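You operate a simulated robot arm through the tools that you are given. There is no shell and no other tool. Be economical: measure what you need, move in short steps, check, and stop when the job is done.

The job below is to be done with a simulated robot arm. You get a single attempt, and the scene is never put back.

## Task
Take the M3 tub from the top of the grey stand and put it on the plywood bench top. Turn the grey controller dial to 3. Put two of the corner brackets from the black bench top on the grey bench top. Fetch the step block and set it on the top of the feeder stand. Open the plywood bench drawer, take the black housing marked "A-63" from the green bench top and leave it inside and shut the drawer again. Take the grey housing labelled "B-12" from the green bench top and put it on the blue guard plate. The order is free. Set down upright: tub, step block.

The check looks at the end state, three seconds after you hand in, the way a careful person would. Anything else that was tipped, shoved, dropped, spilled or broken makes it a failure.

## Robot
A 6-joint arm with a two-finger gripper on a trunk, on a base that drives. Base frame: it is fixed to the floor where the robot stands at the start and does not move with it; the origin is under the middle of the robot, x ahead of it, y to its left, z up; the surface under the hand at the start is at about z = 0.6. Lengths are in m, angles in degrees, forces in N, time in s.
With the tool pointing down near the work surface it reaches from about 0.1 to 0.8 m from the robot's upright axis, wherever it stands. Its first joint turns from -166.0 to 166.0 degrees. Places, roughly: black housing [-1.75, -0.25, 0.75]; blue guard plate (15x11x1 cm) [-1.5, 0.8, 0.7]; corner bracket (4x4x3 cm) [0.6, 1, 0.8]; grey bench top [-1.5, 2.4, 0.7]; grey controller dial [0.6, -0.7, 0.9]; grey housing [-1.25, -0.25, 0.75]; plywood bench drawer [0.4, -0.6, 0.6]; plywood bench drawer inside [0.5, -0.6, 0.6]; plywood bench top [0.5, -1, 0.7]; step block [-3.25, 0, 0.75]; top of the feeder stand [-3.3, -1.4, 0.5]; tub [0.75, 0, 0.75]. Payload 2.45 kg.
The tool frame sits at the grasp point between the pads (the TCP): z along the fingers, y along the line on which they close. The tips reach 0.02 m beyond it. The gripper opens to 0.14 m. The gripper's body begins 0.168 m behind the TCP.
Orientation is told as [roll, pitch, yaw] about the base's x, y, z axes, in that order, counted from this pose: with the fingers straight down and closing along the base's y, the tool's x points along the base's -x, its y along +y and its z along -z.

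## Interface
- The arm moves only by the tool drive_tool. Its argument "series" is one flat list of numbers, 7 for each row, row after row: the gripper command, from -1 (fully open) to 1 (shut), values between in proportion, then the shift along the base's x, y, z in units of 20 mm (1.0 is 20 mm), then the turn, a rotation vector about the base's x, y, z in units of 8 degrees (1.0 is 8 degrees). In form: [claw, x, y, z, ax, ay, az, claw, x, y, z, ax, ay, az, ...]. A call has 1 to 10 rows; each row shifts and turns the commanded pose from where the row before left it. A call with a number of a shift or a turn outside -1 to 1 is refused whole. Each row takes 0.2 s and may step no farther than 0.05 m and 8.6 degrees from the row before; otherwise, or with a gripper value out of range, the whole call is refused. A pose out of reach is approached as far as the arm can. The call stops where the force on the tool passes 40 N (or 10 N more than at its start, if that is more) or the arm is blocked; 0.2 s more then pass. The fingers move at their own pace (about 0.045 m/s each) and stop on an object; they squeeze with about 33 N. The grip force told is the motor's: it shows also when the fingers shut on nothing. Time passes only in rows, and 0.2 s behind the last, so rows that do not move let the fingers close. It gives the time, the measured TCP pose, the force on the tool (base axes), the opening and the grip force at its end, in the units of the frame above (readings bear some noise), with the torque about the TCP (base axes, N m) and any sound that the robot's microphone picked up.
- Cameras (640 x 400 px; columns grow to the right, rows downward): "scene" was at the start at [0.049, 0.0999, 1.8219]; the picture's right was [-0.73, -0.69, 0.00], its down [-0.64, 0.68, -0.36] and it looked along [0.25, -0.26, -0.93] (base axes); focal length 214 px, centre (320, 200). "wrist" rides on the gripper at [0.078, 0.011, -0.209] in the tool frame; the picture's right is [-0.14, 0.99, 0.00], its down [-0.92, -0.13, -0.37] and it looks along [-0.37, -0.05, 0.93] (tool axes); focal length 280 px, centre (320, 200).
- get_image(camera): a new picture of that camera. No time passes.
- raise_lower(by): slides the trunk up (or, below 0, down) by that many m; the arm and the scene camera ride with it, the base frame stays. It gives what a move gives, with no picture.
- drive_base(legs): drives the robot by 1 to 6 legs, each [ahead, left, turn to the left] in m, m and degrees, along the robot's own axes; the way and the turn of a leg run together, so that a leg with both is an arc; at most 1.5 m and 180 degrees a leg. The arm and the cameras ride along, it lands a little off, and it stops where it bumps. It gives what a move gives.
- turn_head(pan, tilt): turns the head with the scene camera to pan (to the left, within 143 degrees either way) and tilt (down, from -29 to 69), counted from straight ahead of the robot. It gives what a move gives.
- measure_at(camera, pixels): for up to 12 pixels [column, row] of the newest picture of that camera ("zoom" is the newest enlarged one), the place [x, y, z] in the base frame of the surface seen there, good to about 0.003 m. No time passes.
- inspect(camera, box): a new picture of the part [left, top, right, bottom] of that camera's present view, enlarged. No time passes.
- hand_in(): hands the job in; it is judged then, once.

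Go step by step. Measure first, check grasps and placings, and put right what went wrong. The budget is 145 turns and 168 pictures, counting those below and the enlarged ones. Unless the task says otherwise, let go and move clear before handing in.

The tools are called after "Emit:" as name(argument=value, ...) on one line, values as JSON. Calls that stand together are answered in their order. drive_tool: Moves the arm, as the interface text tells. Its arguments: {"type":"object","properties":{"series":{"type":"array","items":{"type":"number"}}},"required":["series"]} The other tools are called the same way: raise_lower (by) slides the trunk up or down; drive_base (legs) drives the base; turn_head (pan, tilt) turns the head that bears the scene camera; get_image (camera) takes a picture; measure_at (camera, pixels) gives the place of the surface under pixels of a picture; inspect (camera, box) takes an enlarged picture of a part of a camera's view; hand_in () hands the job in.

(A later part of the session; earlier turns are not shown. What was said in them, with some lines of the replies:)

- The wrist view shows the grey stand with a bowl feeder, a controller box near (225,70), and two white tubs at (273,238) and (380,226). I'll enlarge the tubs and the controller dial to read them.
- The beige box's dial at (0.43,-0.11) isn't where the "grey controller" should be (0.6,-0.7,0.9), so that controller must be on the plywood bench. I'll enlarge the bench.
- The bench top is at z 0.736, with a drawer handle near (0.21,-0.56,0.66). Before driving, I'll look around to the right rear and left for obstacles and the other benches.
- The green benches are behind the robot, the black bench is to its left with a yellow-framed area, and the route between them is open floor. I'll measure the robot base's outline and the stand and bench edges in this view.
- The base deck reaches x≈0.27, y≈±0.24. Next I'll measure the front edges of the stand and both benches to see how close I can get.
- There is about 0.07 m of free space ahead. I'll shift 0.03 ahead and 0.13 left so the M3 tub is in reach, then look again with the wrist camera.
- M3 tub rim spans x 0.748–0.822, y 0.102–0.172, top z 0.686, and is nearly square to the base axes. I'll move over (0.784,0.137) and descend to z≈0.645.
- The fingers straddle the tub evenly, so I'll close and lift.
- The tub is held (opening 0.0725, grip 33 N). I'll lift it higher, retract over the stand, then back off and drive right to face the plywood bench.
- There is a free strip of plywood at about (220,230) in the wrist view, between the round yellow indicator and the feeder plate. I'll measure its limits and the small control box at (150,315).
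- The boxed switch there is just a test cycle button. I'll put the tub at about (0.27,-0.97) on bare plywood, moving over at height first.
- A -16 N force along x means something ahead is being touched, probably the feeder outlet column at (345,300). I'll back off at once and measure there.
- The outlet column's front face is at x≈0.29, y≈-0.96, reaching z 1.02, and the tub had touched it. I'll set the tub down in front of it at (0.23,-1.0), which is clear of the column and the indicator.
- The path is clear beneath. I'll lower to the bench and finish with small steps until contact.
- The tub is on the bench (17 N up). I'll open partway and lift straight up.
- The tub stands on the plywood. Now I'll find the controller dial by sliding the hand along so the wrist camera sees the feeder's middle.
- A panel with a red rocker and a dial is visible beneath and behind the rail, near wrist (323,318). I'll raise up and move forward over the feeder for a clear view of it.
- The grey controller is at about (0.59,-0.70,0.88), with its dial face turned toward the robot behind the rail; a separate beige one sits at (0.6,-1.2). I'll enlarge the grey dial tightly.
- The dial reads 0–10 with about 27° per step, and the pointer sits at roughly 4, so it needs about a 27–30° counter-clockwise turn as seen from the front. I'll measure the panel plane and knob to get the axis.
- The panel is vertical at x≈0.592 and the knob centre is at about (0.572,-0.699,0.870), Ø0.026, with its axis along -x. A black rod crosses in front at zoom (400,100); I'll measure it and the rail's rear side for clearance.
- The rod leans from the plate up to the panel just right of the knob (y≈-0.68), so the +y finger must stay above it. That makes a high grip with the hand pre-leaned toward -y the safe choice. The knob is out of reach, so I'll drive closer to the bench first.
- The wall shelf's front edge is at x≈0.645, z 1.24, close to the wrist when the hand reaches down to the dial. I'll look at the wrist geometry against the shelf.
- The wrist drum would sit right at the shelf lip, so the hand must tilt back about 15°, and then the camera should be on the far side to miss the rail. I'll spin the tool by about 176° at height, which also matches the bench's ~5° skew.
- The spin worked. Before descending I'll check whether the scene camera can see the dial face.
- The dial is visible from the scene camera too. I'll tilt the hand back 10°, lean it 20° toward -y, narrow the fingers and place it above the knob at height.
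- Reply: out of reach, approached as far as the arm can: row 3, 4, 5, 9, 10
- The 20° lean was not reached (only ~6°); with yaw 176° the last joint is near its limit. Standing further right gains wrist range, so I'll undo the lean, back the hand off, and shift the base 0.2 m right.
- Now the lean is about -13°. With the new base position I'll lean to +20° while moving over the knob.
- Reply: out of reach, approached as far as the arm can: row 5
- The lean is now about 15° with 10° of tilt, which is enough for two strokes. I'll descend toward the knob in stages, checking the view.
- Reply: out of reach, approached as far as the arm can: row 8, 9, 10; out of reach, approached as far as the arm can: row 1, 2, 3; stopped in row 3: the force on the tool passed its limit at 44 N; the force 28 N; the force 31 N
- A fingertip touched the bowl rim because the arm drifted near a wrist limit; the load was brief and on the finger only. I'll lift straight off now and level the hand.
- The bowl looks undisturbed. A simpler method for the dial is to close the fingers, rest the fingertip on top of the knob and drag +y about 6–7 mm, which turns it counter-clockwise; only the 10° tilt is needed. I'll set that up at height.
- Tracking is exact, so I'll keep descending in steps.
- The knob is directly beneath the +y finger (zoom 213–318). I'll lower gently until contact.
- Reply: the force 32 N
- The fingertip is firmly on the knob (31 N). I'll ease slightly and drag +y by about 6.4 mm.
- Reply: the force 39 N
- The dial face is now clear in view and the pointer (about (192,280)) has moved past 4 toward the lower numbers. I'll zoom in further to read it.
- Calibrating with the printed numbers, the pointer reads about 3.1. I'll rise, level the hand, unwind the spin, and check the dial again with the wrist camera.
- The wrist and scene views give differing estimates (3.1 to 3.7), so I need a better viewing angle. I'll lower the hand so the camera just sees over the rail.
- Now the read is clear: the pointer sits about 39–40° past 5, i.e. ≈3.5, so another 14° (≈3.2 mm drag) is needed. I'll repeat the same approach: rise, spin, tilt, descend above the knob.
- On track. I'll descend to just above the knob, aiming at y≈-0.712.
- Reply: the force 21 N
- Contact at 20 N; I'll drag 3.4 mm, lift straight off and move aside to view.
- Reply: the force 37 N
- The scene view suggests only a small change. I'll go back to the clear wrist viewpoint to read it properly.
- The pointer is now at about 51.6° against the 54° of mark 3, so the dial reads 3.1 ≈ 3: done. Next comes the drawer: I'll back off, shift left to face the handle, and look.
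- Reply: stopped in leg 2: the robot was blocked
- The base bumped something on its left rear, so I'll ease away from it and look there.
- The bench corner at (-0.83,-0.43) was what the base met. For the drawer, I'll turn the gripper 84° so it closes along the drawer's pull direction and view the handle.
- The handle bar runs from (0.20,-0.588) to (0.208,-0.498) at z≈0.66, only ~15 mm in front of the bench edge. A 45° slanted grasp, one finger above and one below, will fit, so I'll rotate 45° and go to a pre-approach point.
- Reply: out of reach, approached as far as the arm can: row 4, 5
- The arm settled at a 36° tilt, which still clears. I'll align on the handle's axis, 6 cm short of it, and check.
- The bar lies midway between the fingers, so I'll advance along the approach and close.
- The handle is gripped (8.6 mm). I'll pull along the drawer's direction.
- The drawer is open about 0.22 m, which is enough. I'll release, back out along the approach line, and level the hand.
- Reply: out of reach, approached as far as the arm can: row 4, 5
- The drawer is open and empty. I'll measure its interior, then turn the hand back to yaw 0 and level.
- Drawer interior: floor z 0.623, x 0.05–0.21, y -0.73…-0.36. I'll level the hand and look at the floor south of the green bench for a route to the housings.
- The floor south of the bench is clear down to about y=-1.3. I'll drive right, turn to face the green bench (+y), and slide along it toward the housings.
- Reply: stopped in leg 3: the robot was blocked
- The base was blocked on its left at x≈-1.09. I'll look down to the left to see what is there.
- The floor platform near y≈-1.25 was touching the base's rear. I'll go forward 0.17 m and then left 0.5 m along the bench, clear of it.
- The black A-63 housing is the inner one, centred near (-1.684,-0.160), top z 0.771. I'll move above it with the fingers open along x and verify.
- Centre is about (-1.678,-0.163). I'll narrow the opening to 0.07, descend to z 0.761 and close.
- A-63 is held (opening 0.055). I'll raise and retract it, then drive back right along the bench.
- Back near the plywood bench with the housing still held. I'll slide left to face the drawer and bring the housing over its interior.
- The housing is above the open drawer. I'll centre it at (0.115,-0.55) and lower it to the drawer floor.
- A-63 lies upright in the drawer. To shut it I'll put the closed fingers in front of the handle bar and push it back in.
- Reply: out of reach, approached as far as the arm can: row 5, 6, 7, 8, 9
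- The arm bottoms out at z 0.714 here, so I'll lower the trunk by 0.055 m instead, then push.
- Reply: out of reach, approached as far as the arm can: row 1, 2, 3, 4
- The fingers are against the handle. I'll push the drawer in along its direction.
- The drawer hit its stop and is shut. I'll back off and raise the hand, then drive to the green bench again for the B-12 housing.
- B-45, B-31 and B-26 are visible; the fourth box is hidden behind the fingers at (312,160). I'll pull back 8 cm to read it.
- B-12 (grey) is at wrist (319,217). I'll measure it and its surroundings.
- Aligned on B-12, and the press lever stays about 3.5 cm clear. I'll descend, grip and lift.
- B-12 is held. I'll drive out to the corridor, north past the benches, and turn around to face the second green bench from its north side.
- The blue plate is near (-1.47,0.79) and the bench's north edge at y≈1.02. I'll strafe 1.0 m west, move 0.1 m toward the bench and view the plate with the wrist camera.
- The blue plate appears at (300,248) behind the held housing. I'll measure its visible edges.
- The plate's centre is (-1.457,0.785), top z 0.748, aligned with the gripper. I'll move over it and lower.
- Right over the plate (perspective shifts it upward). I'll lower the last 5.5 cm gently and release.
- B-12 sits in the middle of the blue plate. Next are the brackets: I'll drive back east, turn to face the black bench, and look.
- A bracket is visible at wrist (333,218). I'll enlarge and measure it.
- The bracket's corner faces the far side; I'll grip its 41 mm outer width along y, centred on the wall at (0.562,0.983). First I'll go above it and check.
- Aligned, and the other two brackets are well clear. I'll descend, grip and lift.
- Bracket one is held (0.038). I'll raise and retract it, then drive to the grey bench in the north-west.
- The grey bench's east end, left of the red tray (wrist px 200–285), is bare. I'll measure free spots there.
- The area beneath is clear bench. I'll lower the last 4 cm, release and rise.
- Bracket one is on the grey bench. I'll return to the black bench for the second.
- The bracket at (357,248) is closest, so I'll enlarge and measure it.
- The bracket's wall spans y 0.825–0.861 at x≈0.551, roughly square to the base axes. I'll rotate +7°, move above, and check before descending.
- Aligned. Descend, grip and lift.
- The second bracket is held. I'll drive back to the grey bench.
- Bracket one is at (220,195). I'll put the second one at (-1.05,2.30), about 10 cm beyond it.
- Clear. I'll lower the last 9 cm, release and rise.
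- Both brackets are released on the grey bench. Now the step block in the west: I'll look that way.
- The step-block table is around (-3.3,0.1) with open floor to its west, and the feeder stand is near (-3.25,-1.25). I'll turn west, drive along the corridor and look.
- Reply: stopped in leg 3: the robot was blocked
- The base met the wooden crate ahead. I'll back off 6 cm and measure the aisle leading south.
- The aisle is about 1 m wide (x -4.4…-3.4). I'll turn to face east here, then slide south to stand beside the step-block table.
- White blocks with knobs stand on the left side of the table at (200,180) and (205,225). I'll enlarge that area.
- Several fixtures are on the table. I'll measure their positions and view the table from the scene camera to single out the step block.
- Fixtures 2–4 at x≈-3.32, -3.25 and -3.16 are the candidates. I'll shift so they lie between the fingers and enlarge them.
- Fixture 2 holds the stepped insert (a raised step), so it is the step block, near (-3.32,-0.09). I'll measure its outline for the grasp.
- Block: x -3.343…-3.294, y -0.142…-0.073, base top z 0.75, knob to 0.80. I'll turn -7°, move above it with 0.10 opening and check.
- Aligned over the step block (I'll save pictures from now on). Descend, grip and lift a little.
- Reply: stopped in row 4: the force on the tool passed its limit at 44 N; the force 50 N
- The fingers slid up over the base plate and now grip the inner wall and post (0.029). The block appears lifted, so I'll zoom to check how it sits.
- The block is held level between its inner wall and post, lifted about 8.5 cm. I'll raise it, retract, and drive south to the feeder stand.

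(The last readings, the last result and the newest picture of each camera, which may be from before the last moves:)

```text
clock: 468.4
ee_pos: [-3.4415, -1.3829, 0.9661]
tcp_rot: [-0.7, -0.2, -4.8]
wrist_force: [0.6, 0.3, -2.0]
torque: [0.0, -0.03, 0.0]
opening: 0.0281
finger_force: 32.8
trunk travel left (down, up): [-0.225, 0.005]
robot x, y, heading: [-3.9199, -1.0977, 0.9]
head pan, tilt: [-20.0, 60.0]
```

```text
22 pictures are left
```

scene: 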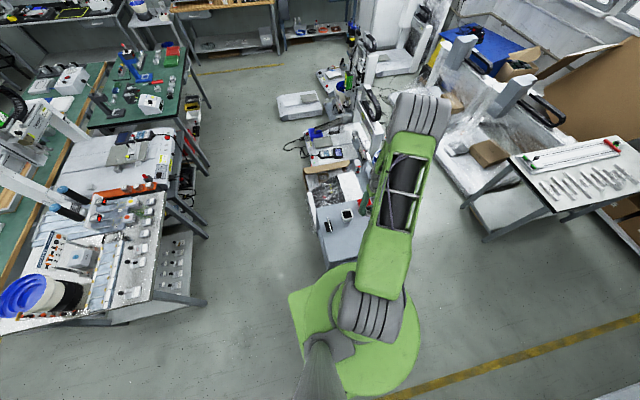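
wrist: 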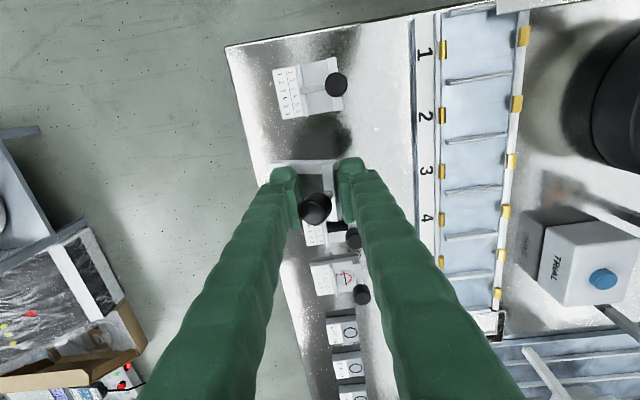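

The feeder stand's top is at about (345,225), just ahead. I'll view it with the wrist camera.

Emit:
get_image(camera="wrist")

Emit:
measure_at(camera="wrist", pixels=[[220, 200], [260, 160], [330, 260], [380, 200], [400, 260], [300, 300], [200, 260], [420, 180], [360, 300], [450, 250], [330, 130], [250, 300]])

```text
21 pictures are left
```

wrist: 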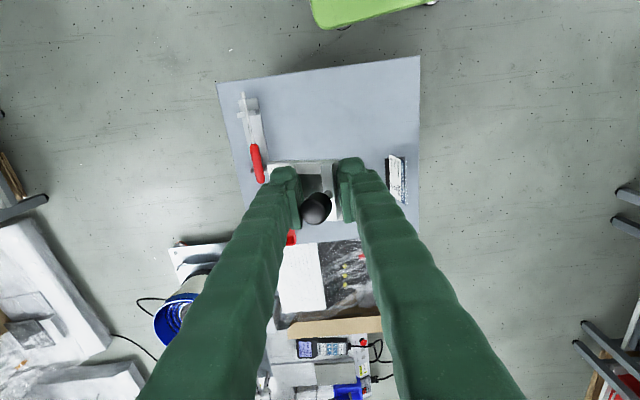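

```text
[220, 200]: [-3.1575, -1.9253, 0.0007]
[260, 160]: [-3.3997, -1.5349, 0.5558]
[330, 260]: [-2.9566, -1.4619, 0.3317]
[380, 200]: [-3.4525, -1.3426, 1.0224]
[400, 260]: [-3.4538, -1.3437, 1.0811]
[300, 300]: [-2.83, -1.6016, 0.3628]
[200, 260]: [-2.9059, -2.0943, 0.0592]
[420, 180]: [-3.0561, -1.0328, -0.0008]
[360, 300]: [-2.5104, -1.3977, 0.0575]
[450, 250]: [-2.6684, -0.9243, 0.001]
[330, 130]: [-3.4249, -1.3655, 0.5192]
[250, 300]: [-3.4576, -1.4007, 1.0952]
```

The stand top is z 0.519 with a free centre-front near (330,130) → (-3.42,-1.37). I'll back up 0.13 m for a better reach, lower the trunk, and move the block over (-3.40,-1.38).

Emit:
drive_base(legs=[[-0.13, 0, 0]])

Emit:
raise_lower(by=-0.22)

Emit:
drive_tool(series=[1, 1, 0, 0, 0, 0, 0, 1, 1, 0, 0, 0, 0, 0, 1, 1, 0, 0, 0, 0, 0, 1, 1, 0, 0, 0, 0, 0, 1, 1, 0, 0, 0, 0, 0, 1, 1, 0, 0, 0, 0, 0, 1, 1, 0, 0, 0, 0, 0, 1, 0.7, 0, 0, 0, 0, 0])

Emit:
get_image(camera="wrist")

```text
clock: 469.7
ee_pos: [-3.5731, -1.3844, 0.9662]
tcp_rot: [-0.8, -0.3, -4.8]
wrist_force: [-0.6, 0.3, -1.1]
torque: [-0.01, -0.06, 0.02]
opening: 0.0282
finger_force: 33.0
trunk travel left (down, up): [-0.225, 0.005]
robot x, y, heading: [-4.0481, -1.1018, 0.8]
head pan, tilt: [-20.0, 60.0]
```

```text
clock: 472.1
ee_pos: [-3.5721, -1.385, 0.7451]
tcp_rot: [-0.8, -0.4, -4.8]
wrist_force: [0.4, -0.8, -0.4]
torque: [0.0, -0.01, 0.02]
opening: 0.0282
finger_force: 33.0
trunk travel left (down, up): [-0.005, 0.225]
robot x, y, heading: [-4.0479, -1.1016, 1.1]
head pan, tilt: [-20.0, 60.0]
```

```text
clock: 473.9
ee_pos: [-3.4179, -1.3824, 0.7477]
tcp_rot: [-0.8, -0.3, -4.8]
wrist_force: [-0.6, -0.3, -1.4]
torque: [-0.01, -0.02, -0.02]
opening: 0.0283
finger_force: 33.0
trunk travel left (down, up): [-0.005, 0.225]
robot x, y, heading: [-4.0493, -1.0988, 0.9]
head pan, tilt: [-20.0, 60.0]
```

```text
20 pictures are left
```

wrist: 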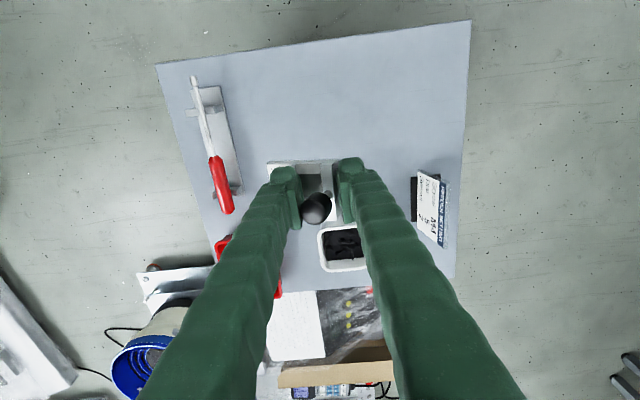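

A tub of parts stands at (345,247) behind. I'll measure its position before lowering.

Emit:
measure_at(camera="wrist", pixels=[[330, 230], [345, 262], [365, 232], [330, 100], [310, 130], [380, 130], [160, 68], [470, 25], [225, 195], [420, 190], [330, 268], [222, 245]])

```text
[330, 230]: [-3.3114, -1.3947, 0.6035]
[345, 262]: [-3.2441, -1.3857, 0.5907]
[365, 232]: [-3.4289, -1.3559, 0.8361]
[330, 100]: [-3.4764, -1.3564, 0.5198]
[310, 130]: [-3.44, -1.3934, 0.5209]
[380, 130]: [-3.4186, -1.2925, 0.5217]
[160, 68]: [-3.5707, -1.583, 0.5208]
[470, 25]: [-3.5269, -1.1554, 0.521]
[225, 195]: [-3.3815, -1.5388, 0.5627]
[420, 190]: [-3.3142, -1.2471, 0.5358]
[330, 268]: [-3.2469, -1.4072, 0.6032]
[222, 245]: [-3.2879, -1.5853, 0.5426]
```

The tub's near rim is at x≈-3.315, so placing at x≈-3.44 leaves ample room. I'll lower the block there.

Emit:
drive_tool(series=[1, -0.5, 0, -1, 0, 0, 0, 1, -0.5, 0, -1, 0, 0, 0, 1, 0, 0, -1, 0, 0, 0, 1, 0, 0, -1, 0, 0, 0, 1, 0, 0, -1, 0, 0, 0, 1, 0, 0, -1, 0, 0, 0, 1, 0, 0, -1, 0, 0, 0, 1, 0, 0, -1, 0, 0, 0, 1, 0, 0, -0.8, 0, 0, 0])

```text
clock: 475.9
ee_pos: [-3.4383, -1.3847, 0.5698]
tcp_rot: [-0.8, -0.3, -4.8]
wrist_force: [0.1, -0.1, -1.8]
torque: [0.01, 0.03, -0.01]
opening: 0.0282
finger_force: 33.0
trunk travel left (down, up): [-0.005, 0.225]
robot x, y, heading: [-4.0481, -1.0988, 1.1]
head pan, tilt: [-20.0, 60.0]
```

Emit:
drive_tool(series=[1, 0, 0, -0.5, 0, 0, 0, 1, 0, 0, -0.3, 0, 0, 0, 1, 0, 0, -0.15, 0, 0, 0])

Emit:
drive_tool(series=[1, 0, 0, -0.1, 0, 0, 0, 1, 0, 0, -0.05, 0, 0, 0])

Emit:
get_image(camera="wrist")

```text
clock: 476.3
ee_pos: [-3.437, -1.3857, 0.5668]
tcp_rot: [-0.9, -0.5, -4.8]
wrist_force: [-6.8, 3.3, 28.2]
torque: [-1.07, 0.6, -0.35]
opening: 0.0279
finger_force: 32.9
trunk travel left (down, up): [-0.005, 0.225]
robot x, y, heading: [-4.0482, -1.0977, 1.0]
head pan, tilt: [-20.0, 60.0]
stopped in row 2: the force on the tool passed its limit at 51 N (the readings are from after the stop); the commanded pose is now the measured one
```

```text
clock: 476.6
ee_pos: [-3.4369, -1.3853, 0.567]
tcp_rot: [-0.9, -0.4, -4.9]
wrist_force: [-6.7, 3.7, 23.9]
torque: [-0.88, 0.49, -0.33]
opening: 0.0284
finger_force: 32.4
trunk travel left (down, up): [-0.005, 0.225]
robot x, y, heading: [-4.0495, -1.0995, 1.0]
head pan, tilt: [-20.0, 60.0]
stopped in row 1: the force on the tool passed its limit at 42 N (the readings are from after the stop); the commanded pose is now the measured one
```

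```text
19 pictures are left
```

wrist: 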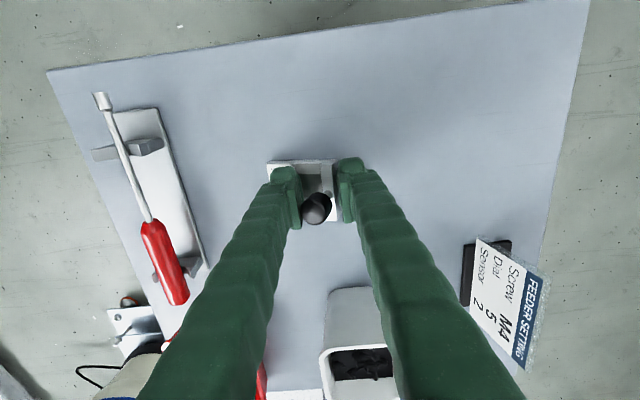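

Contact came 17 mm early and off-centre toward -y, so the block is held slightly tilted with its label end low. I'll raise 1 cm and measure the block's edge to find the tilt.

Emit:
drive_tool(series=[1, 0, 0, 0.6, 0, 0, 0])

Emit:
inspect(camera="wrist", box=[260, 150, 350, 230])

Emit:
measure_at(camera="zoom", pixels=[[70, 90], [110, 90], [170, 90], [260, 100], [330, 95], [380, 100], [450, 110], [300, 150], [460, 180], [470, 250]])

```text
clock: 477.0
ee_pos: [-3.4357, -1.3857, 0.5758]
tcp_rot: [-0.9, -0.4, -4.9]
wrist_force: [-0.5, 0.5, -0.6]
torque: [0.01, 0.0, -0.01]
opening: 0.0281
finger_force: 33.3
trunk travel left (down, up): [-0.005, 0.225]
robot x, y, heading: [-4.0489, -1.102, 1.0]
head pan, tilt: [-20.0, 60.0]
```

```text
5.00 times, centred on (305, 190) of wrist
```

zoom: 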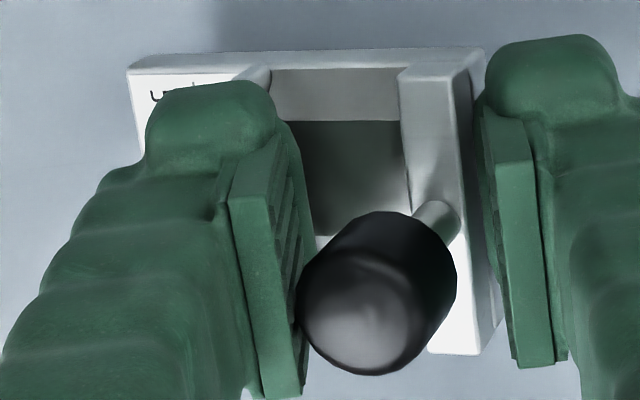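

```text
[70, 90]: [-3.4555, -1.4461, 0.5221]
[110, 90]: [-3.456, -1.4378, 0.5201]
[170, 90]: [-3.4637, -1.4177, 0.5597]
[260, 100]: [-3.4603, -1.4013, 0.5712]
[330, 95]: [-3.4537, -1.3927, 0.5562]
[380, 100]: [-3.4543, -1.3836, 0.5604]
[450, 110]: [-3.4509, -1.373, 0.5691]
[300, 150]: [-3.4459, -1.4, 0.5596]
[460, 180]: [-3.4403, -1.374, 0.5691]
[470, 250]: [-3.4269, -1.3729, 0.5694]
```

Emit:
measure_at(camera="zoom", pixels=[[136, 80], [140, 110], [150, 72], [180, 70], [220, 70], [300, 62], [360, 60], [420, 58], [460, 62], [145, 130]])

```text
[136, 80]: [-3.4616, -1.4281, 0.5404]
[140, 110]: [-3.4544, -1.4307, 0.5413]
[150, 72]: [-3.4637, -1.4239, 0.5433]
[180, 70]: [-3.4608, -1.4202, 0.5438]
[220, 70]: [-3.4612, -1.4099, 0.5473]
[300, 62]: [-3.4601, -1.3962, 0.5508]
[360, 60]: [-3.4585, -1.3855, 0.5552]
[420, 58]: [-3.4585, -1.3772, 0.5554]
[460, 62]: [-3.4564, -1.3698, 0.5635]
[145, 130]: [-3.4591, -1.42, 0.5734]
```

The near rim slopes 16.5° (label end low), matching the early contact. I'll rotate the hand -16.5° about the block's x axis to level it, then lower gently.

Emit:
drive_tool(series=[1, 0, 0, 0.3, -0.685, 0.058, 0, 1, 0, 0, 0, -0.685, 0.058, 0, 1, 0, 0, 0, -0.685, 0.058, 0, 1, 0, 0, 0, 0, 0, 0])

Emit:
inspect(camera="wrist", box=[260, 150, 350, 230])

Emit:
measure_at(camera="zoom", pixels=[[136, 80], [140, 110], [150, 72], [180, 70], [220, 70], [300, 62], [360, 60], [420, 58], [460, 62]])

```text
clock: 478.0
ee_pos: [-3.4358, -1.3855, 0.5825]
tcp_rot: [-17.4, -0.3, -4.7]
wrist_force: [0.0, -1.1, -1.0]
torque: [0.01, 0.03, -0.04]
opening: 0.0281
finger_force: 33.1
trunk travel left (down, up): [-0.005, 0.225]
robot x, y, heading: [-4.0507, -1.1026, 0.8]
head pan, tilt: [-20.0, 60.0]
```

```text
5.00 times, centred on (305, 190) of wrist
```

zoom: 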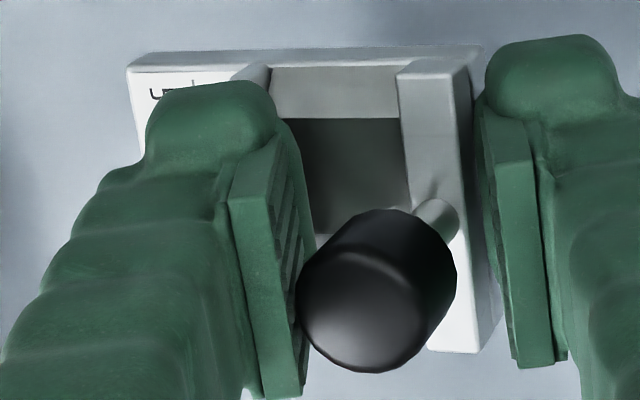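

```text
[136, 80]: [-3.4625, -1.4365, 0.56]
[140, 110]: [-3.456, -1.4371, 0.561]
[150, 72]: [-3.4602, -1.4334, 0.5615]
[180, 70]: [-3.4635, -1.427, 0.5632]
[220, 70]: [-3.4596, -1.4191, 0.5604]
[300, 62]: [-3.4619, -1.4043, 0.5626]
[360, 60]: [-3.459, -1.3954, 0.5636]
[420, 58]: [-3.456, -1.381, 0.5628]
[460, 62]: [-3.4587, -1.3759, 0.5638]
```

The block is now level (rim z 0.560–0.564). I'll lower about 3 cm to contact.

Emit:
drive_tool(series=[1, 0, 0, -0.7, 0, 0, 0, 1, 0, 0, -0.4, 0, 0, 0, 1, 0, 0, -0.2, 0, 0, 0, 1, 0, 0, -0.1, 0, 0, 0])

Emit:
drive_tool(series=[1, 0, 0, -0.1, 0, 0, 0])

```text
clock: 479.0
ee_pos: [-3.4357, -1.3858, 0.5534]
tcp_rot: [-17.4, -0.3, -4.7]
wrist_force: [0.1, -0.5, -1.6]
torque: [0.0, -0.03, -0.02]
opening: 0.0281
finger_force: 32.7
trunk travel left (down, up): [-0.005, 0.225]
robot x, y, heading: [-4.046, -1.0997, 1.1]
head pan, tilt: [-20.0, 60.0]
```

```text
clock: 479.4
ee_pos: [-3.4358, -1.3855, 0.5512]
tcp_rot: [-17.5, -0.2, -4.7]
wrist_force: [0.6, -0.3, -0.1]
torque: [0.03, 0.02, 0.0]
opening: 0.0279
finger_force: 33.0
trunk travel left (down, up): [-0.005, 0.225]
robot x, y, heading: [-4.0456, -1.101, 0.9]
head pan, tilt: [-20.0, 60.0]
```

Emit:
drive_tool(series=[1, 0, 0, -0.08, 0, 0, 0])

Emit:
drive_tool(series=[1, 0, 0, -0.08, 0, 0, 0])

```text
clock: 479.8
ee_pos: [-3.4349, -1.3858, 0.5521]
tcp_rot: [-17.5, -0.4, -4.7]
wrist_force: [-2.9, 1.4, 11.3]
torque: [-0.56, 0.38, -0.19]
opening: 0.0282
finger_force: 33.3
trunk travel left (down, up): [-0.005, 0.225]
robot x, y, heading: [-4.0496, -1.1032, 1.2]
head pan, tilt: [-20.0, 60.0]
```

```text
clock: 480.2
ee_pos: [-3.4349, -1.3858, 0.5516]
tcp_rot: [-17.4, -0.4, -4.7]
wrist_force: [-3.1, 6.3, 25.9]
torque: [-1.25, 0.85, -0.35]
opening: 0.028
finger_force: 32.9
trunk travel left (down, up): [-0.005, 0.225]
robot x, y, heading: [-4.0497, -1.0994, 1.2]
head pan, tilt: [-20.0, 60.0]
```

It is down, touching at the label end and nearly flat. I'll open slightly and withdraw along the tool axis.

Emit:
drive_tool(series=[0.36, 0, 0, 0, 0, 0, 0, 0.36, 0, 0, 0, 0, 0, 0, 0.36, 0, 0.08, 0.25, 0, 0, 0, 0.36, 0, 0.15, 0.48, 0, 0, 0, 0.36, 0, 0.3, 0.95, 0, 0, 0, 0.36, 0, 0.3, 0.95, 0, 0, 0, 0.36, 0, 0.3, 0.95, 0, 0, 0, 0.36, 0, 0.3, 0.95, 0, 0, 0, 0.36, 0, 0.3, 0.95, 0, 0, 0, 0.36, 0, 0.3, 0.95, 0, 0, 0])

Emit:
get_image(camera="wrist")

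```text
clock: 482.4
ee_pos: [-3.4357, -1.3444, 0.6783]
tcp_rot: [-17.3, -0.2, -4.9]
wrist_force: [-0.4, 0.0, 0.4]
torque: [0.03, 0.04, 0.03]
opening: 0.0447
finger_force: 0.0
trunk travel left (down, up): [-0.005, 0.225]
robot x, y, heading: [-4.0472, -1.1001, 0.7]
head pan, tilt: [-20.0, 60.0]
```

```text
16 pictures are left
```

wrist: 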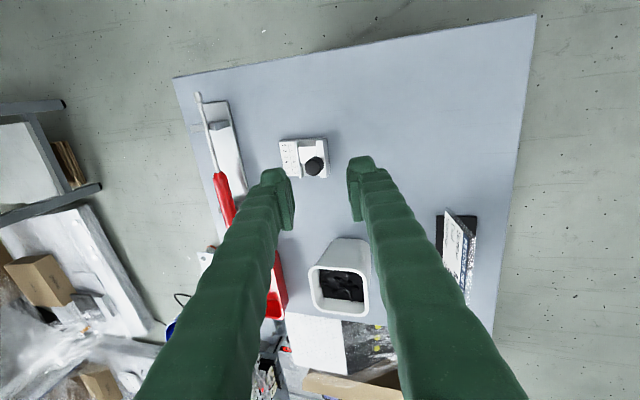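

The step block stands upright on the feeder stand at (303,158). I'll confirm it is flat, then retract.

Emit:
measure_at(camera="wrist", pixels=[[284, 146], [288, 172], [295, 160], [322, 145], [305, 176], [324, 172], [315, 165], [270, 150]])

Emit:
drive_tool(series=[0.36, -0.5, 0, 1, 0.685, -0.058, 0, 0.36, -0.5, 0, 1, 0.685, -0.058, 0, 0.36, -0.5, 0, 1, 0.685, -0.058, 0, 0.36, -1, 0, 1, 0, 0, 0, 0.36, -1, 0, 1, 0, 0, 0, 0.36, -1, 0, 1, 0, 0, 0])

Emit:
raise_lower(by=0.22)

```text
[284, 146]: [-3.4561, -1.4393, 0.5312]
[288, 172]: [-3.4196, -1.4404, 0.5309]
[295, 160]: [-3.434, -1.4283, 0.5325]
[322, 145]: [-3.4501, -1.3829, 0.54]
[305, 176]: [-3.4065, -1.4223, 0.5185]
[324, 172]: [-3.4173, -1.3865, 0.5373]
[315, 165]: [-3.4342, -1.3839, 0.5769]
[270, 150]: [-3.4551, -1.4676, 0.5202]
```

```text
clock: 483.8
ee_pos: [-3.5268, -1.343, 0.7984]
tcp_rot: [-0.9, -0.4, -5.0]
wrist_force: [0.3, -0.4, -0.2]
torque: [0.01, 0.0, 0.02]
opening: 0.0449
finger_force: 0.1
trunk travel left (down, up): [-0.005, 0.225]
robot x, y, heading: [-4.0491, -1.1019, 0.9]
head pan, tilt: [-20.0, 60.0]
```

```text
clock: 486.2
ee_pos: [-3.5266, -1.3437, 1.0175]
tcp_rot: [-0.9, -0.4, -4.8]
wrist_force: [0.6, 0.2, -0.4]
torque: [-0.01, 0.02, 0.0]
opening: 0.0448
finger_force: 0.1
trunk travel left (down, up): [-0.225, 0.005]
robot x, y, heading: [-4.0488, -1.1037, 1.0]
head pan, tilt: [-20.0, 60.0]
```

The block sits flat (label z 0.531, walls 0.540). As a last check I'll look across the room at the brackets on the grey bench, and at the source table.

Emit:
turn_head(pan=47, tilt=17)

Emit:
inspect(camera="scene", box=[250, 150, 390, 250])

Emit:
turn_head(pan=55, tilt=40)

Emit:
get_image(camera="scene")

```text
clock: 487.6
ee_pos: [-3.5257, -1.3447, 1.018]
tcp_rot: [-0.9, -0.4, -4.8]
wrist_force: [-0.1, 1.3, 0.5]
torque: [-0.03, 0.01, 0.01]
opening: 0.0451
finger_force: 0.0
trunk travel left (down, up): [-0.225, 0.005]
robot x, y, heading: [-4.0494, -1.0994, 1.0]
head pan, tilt: [47.0, 17.0]
```

```text
4.00 times, centred on (320, 200) of scene
```

zoom: 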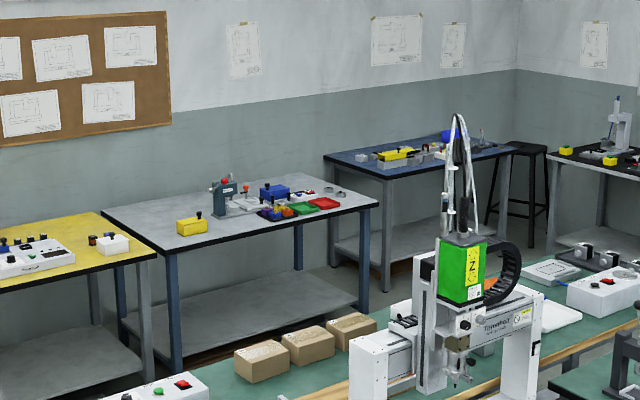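

```text
clock: 488.4
ee_pos: [-3.5262, -1.3443, 1.019]
tcp_rot: [-0.9, -0.3, -4.8]
wrist_force: [-0.7, -0.4, -1.0]
torque: [0.0, -0.02, 0.02]
opening: 0.0448
finger_force: 0.0
trunk travel left (down, up): [-0.225, 0.005]
robot x, y, heading: [-4.0471, -1.101, 1.1]
head pan, tilt: [55.0, 40.0]
```

```text
14 pictures are left
```

scene: 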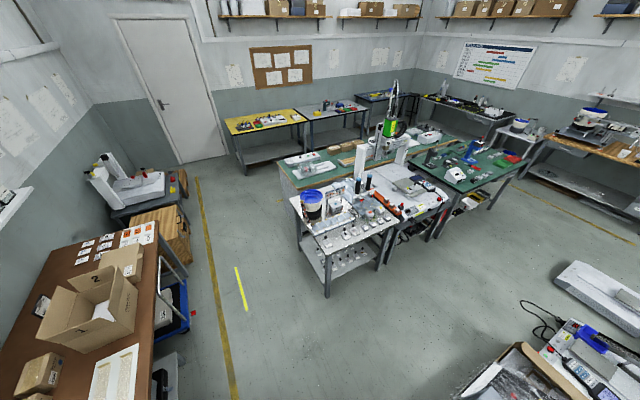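

Both brackets are on the grey bench (zoom 328/340,192). One zoom on the source table to make sure its neighbours are undisturbed.

Emit:
inspect(camera="scene", box=[290, 175, 410, 260])

```text
4.71 times, centred on (350, 218) of scene
```

zoom: 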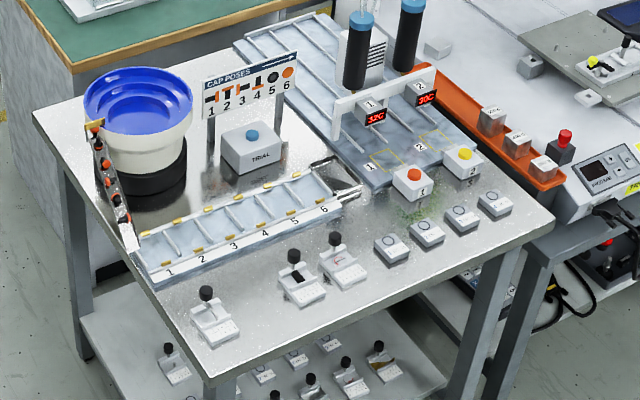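

The neighbouring blocks are undisturbed, all tasks are in place, and the hand is clear. Handing in.

Emit:
hand_in()

```text
The job is handed in.
```

I did all six jobs and handed the work in; no result came back.

- **M3 tub:** upright on the plywood bench top.
- **Dial:** the grey controller pointer reads about 3.1, close to the 3 mark.
- **Brackets:** two are on the grey bench top.
- **Step block:** flat and upright on the feeder stand. I took it to be the numbered block with a raised step, since nothing was labelled "step block".
- **A-63:** in the plywood bench drawer, which is shut.
- **B-12:** in the middle of the blue guard plate.

A few things were touched on the way:

- **Feeder outlet column:** touched by the held tub.
- **Feeder bowl rim:** touched by a fingertip, at about 44 N. The bowl looked undisturbed afterwards.
- **While driving:** the base was stopped three times, by what looked like a green bench corner, a floor platform and a wooden crate. I didn't check whether any of them moved.
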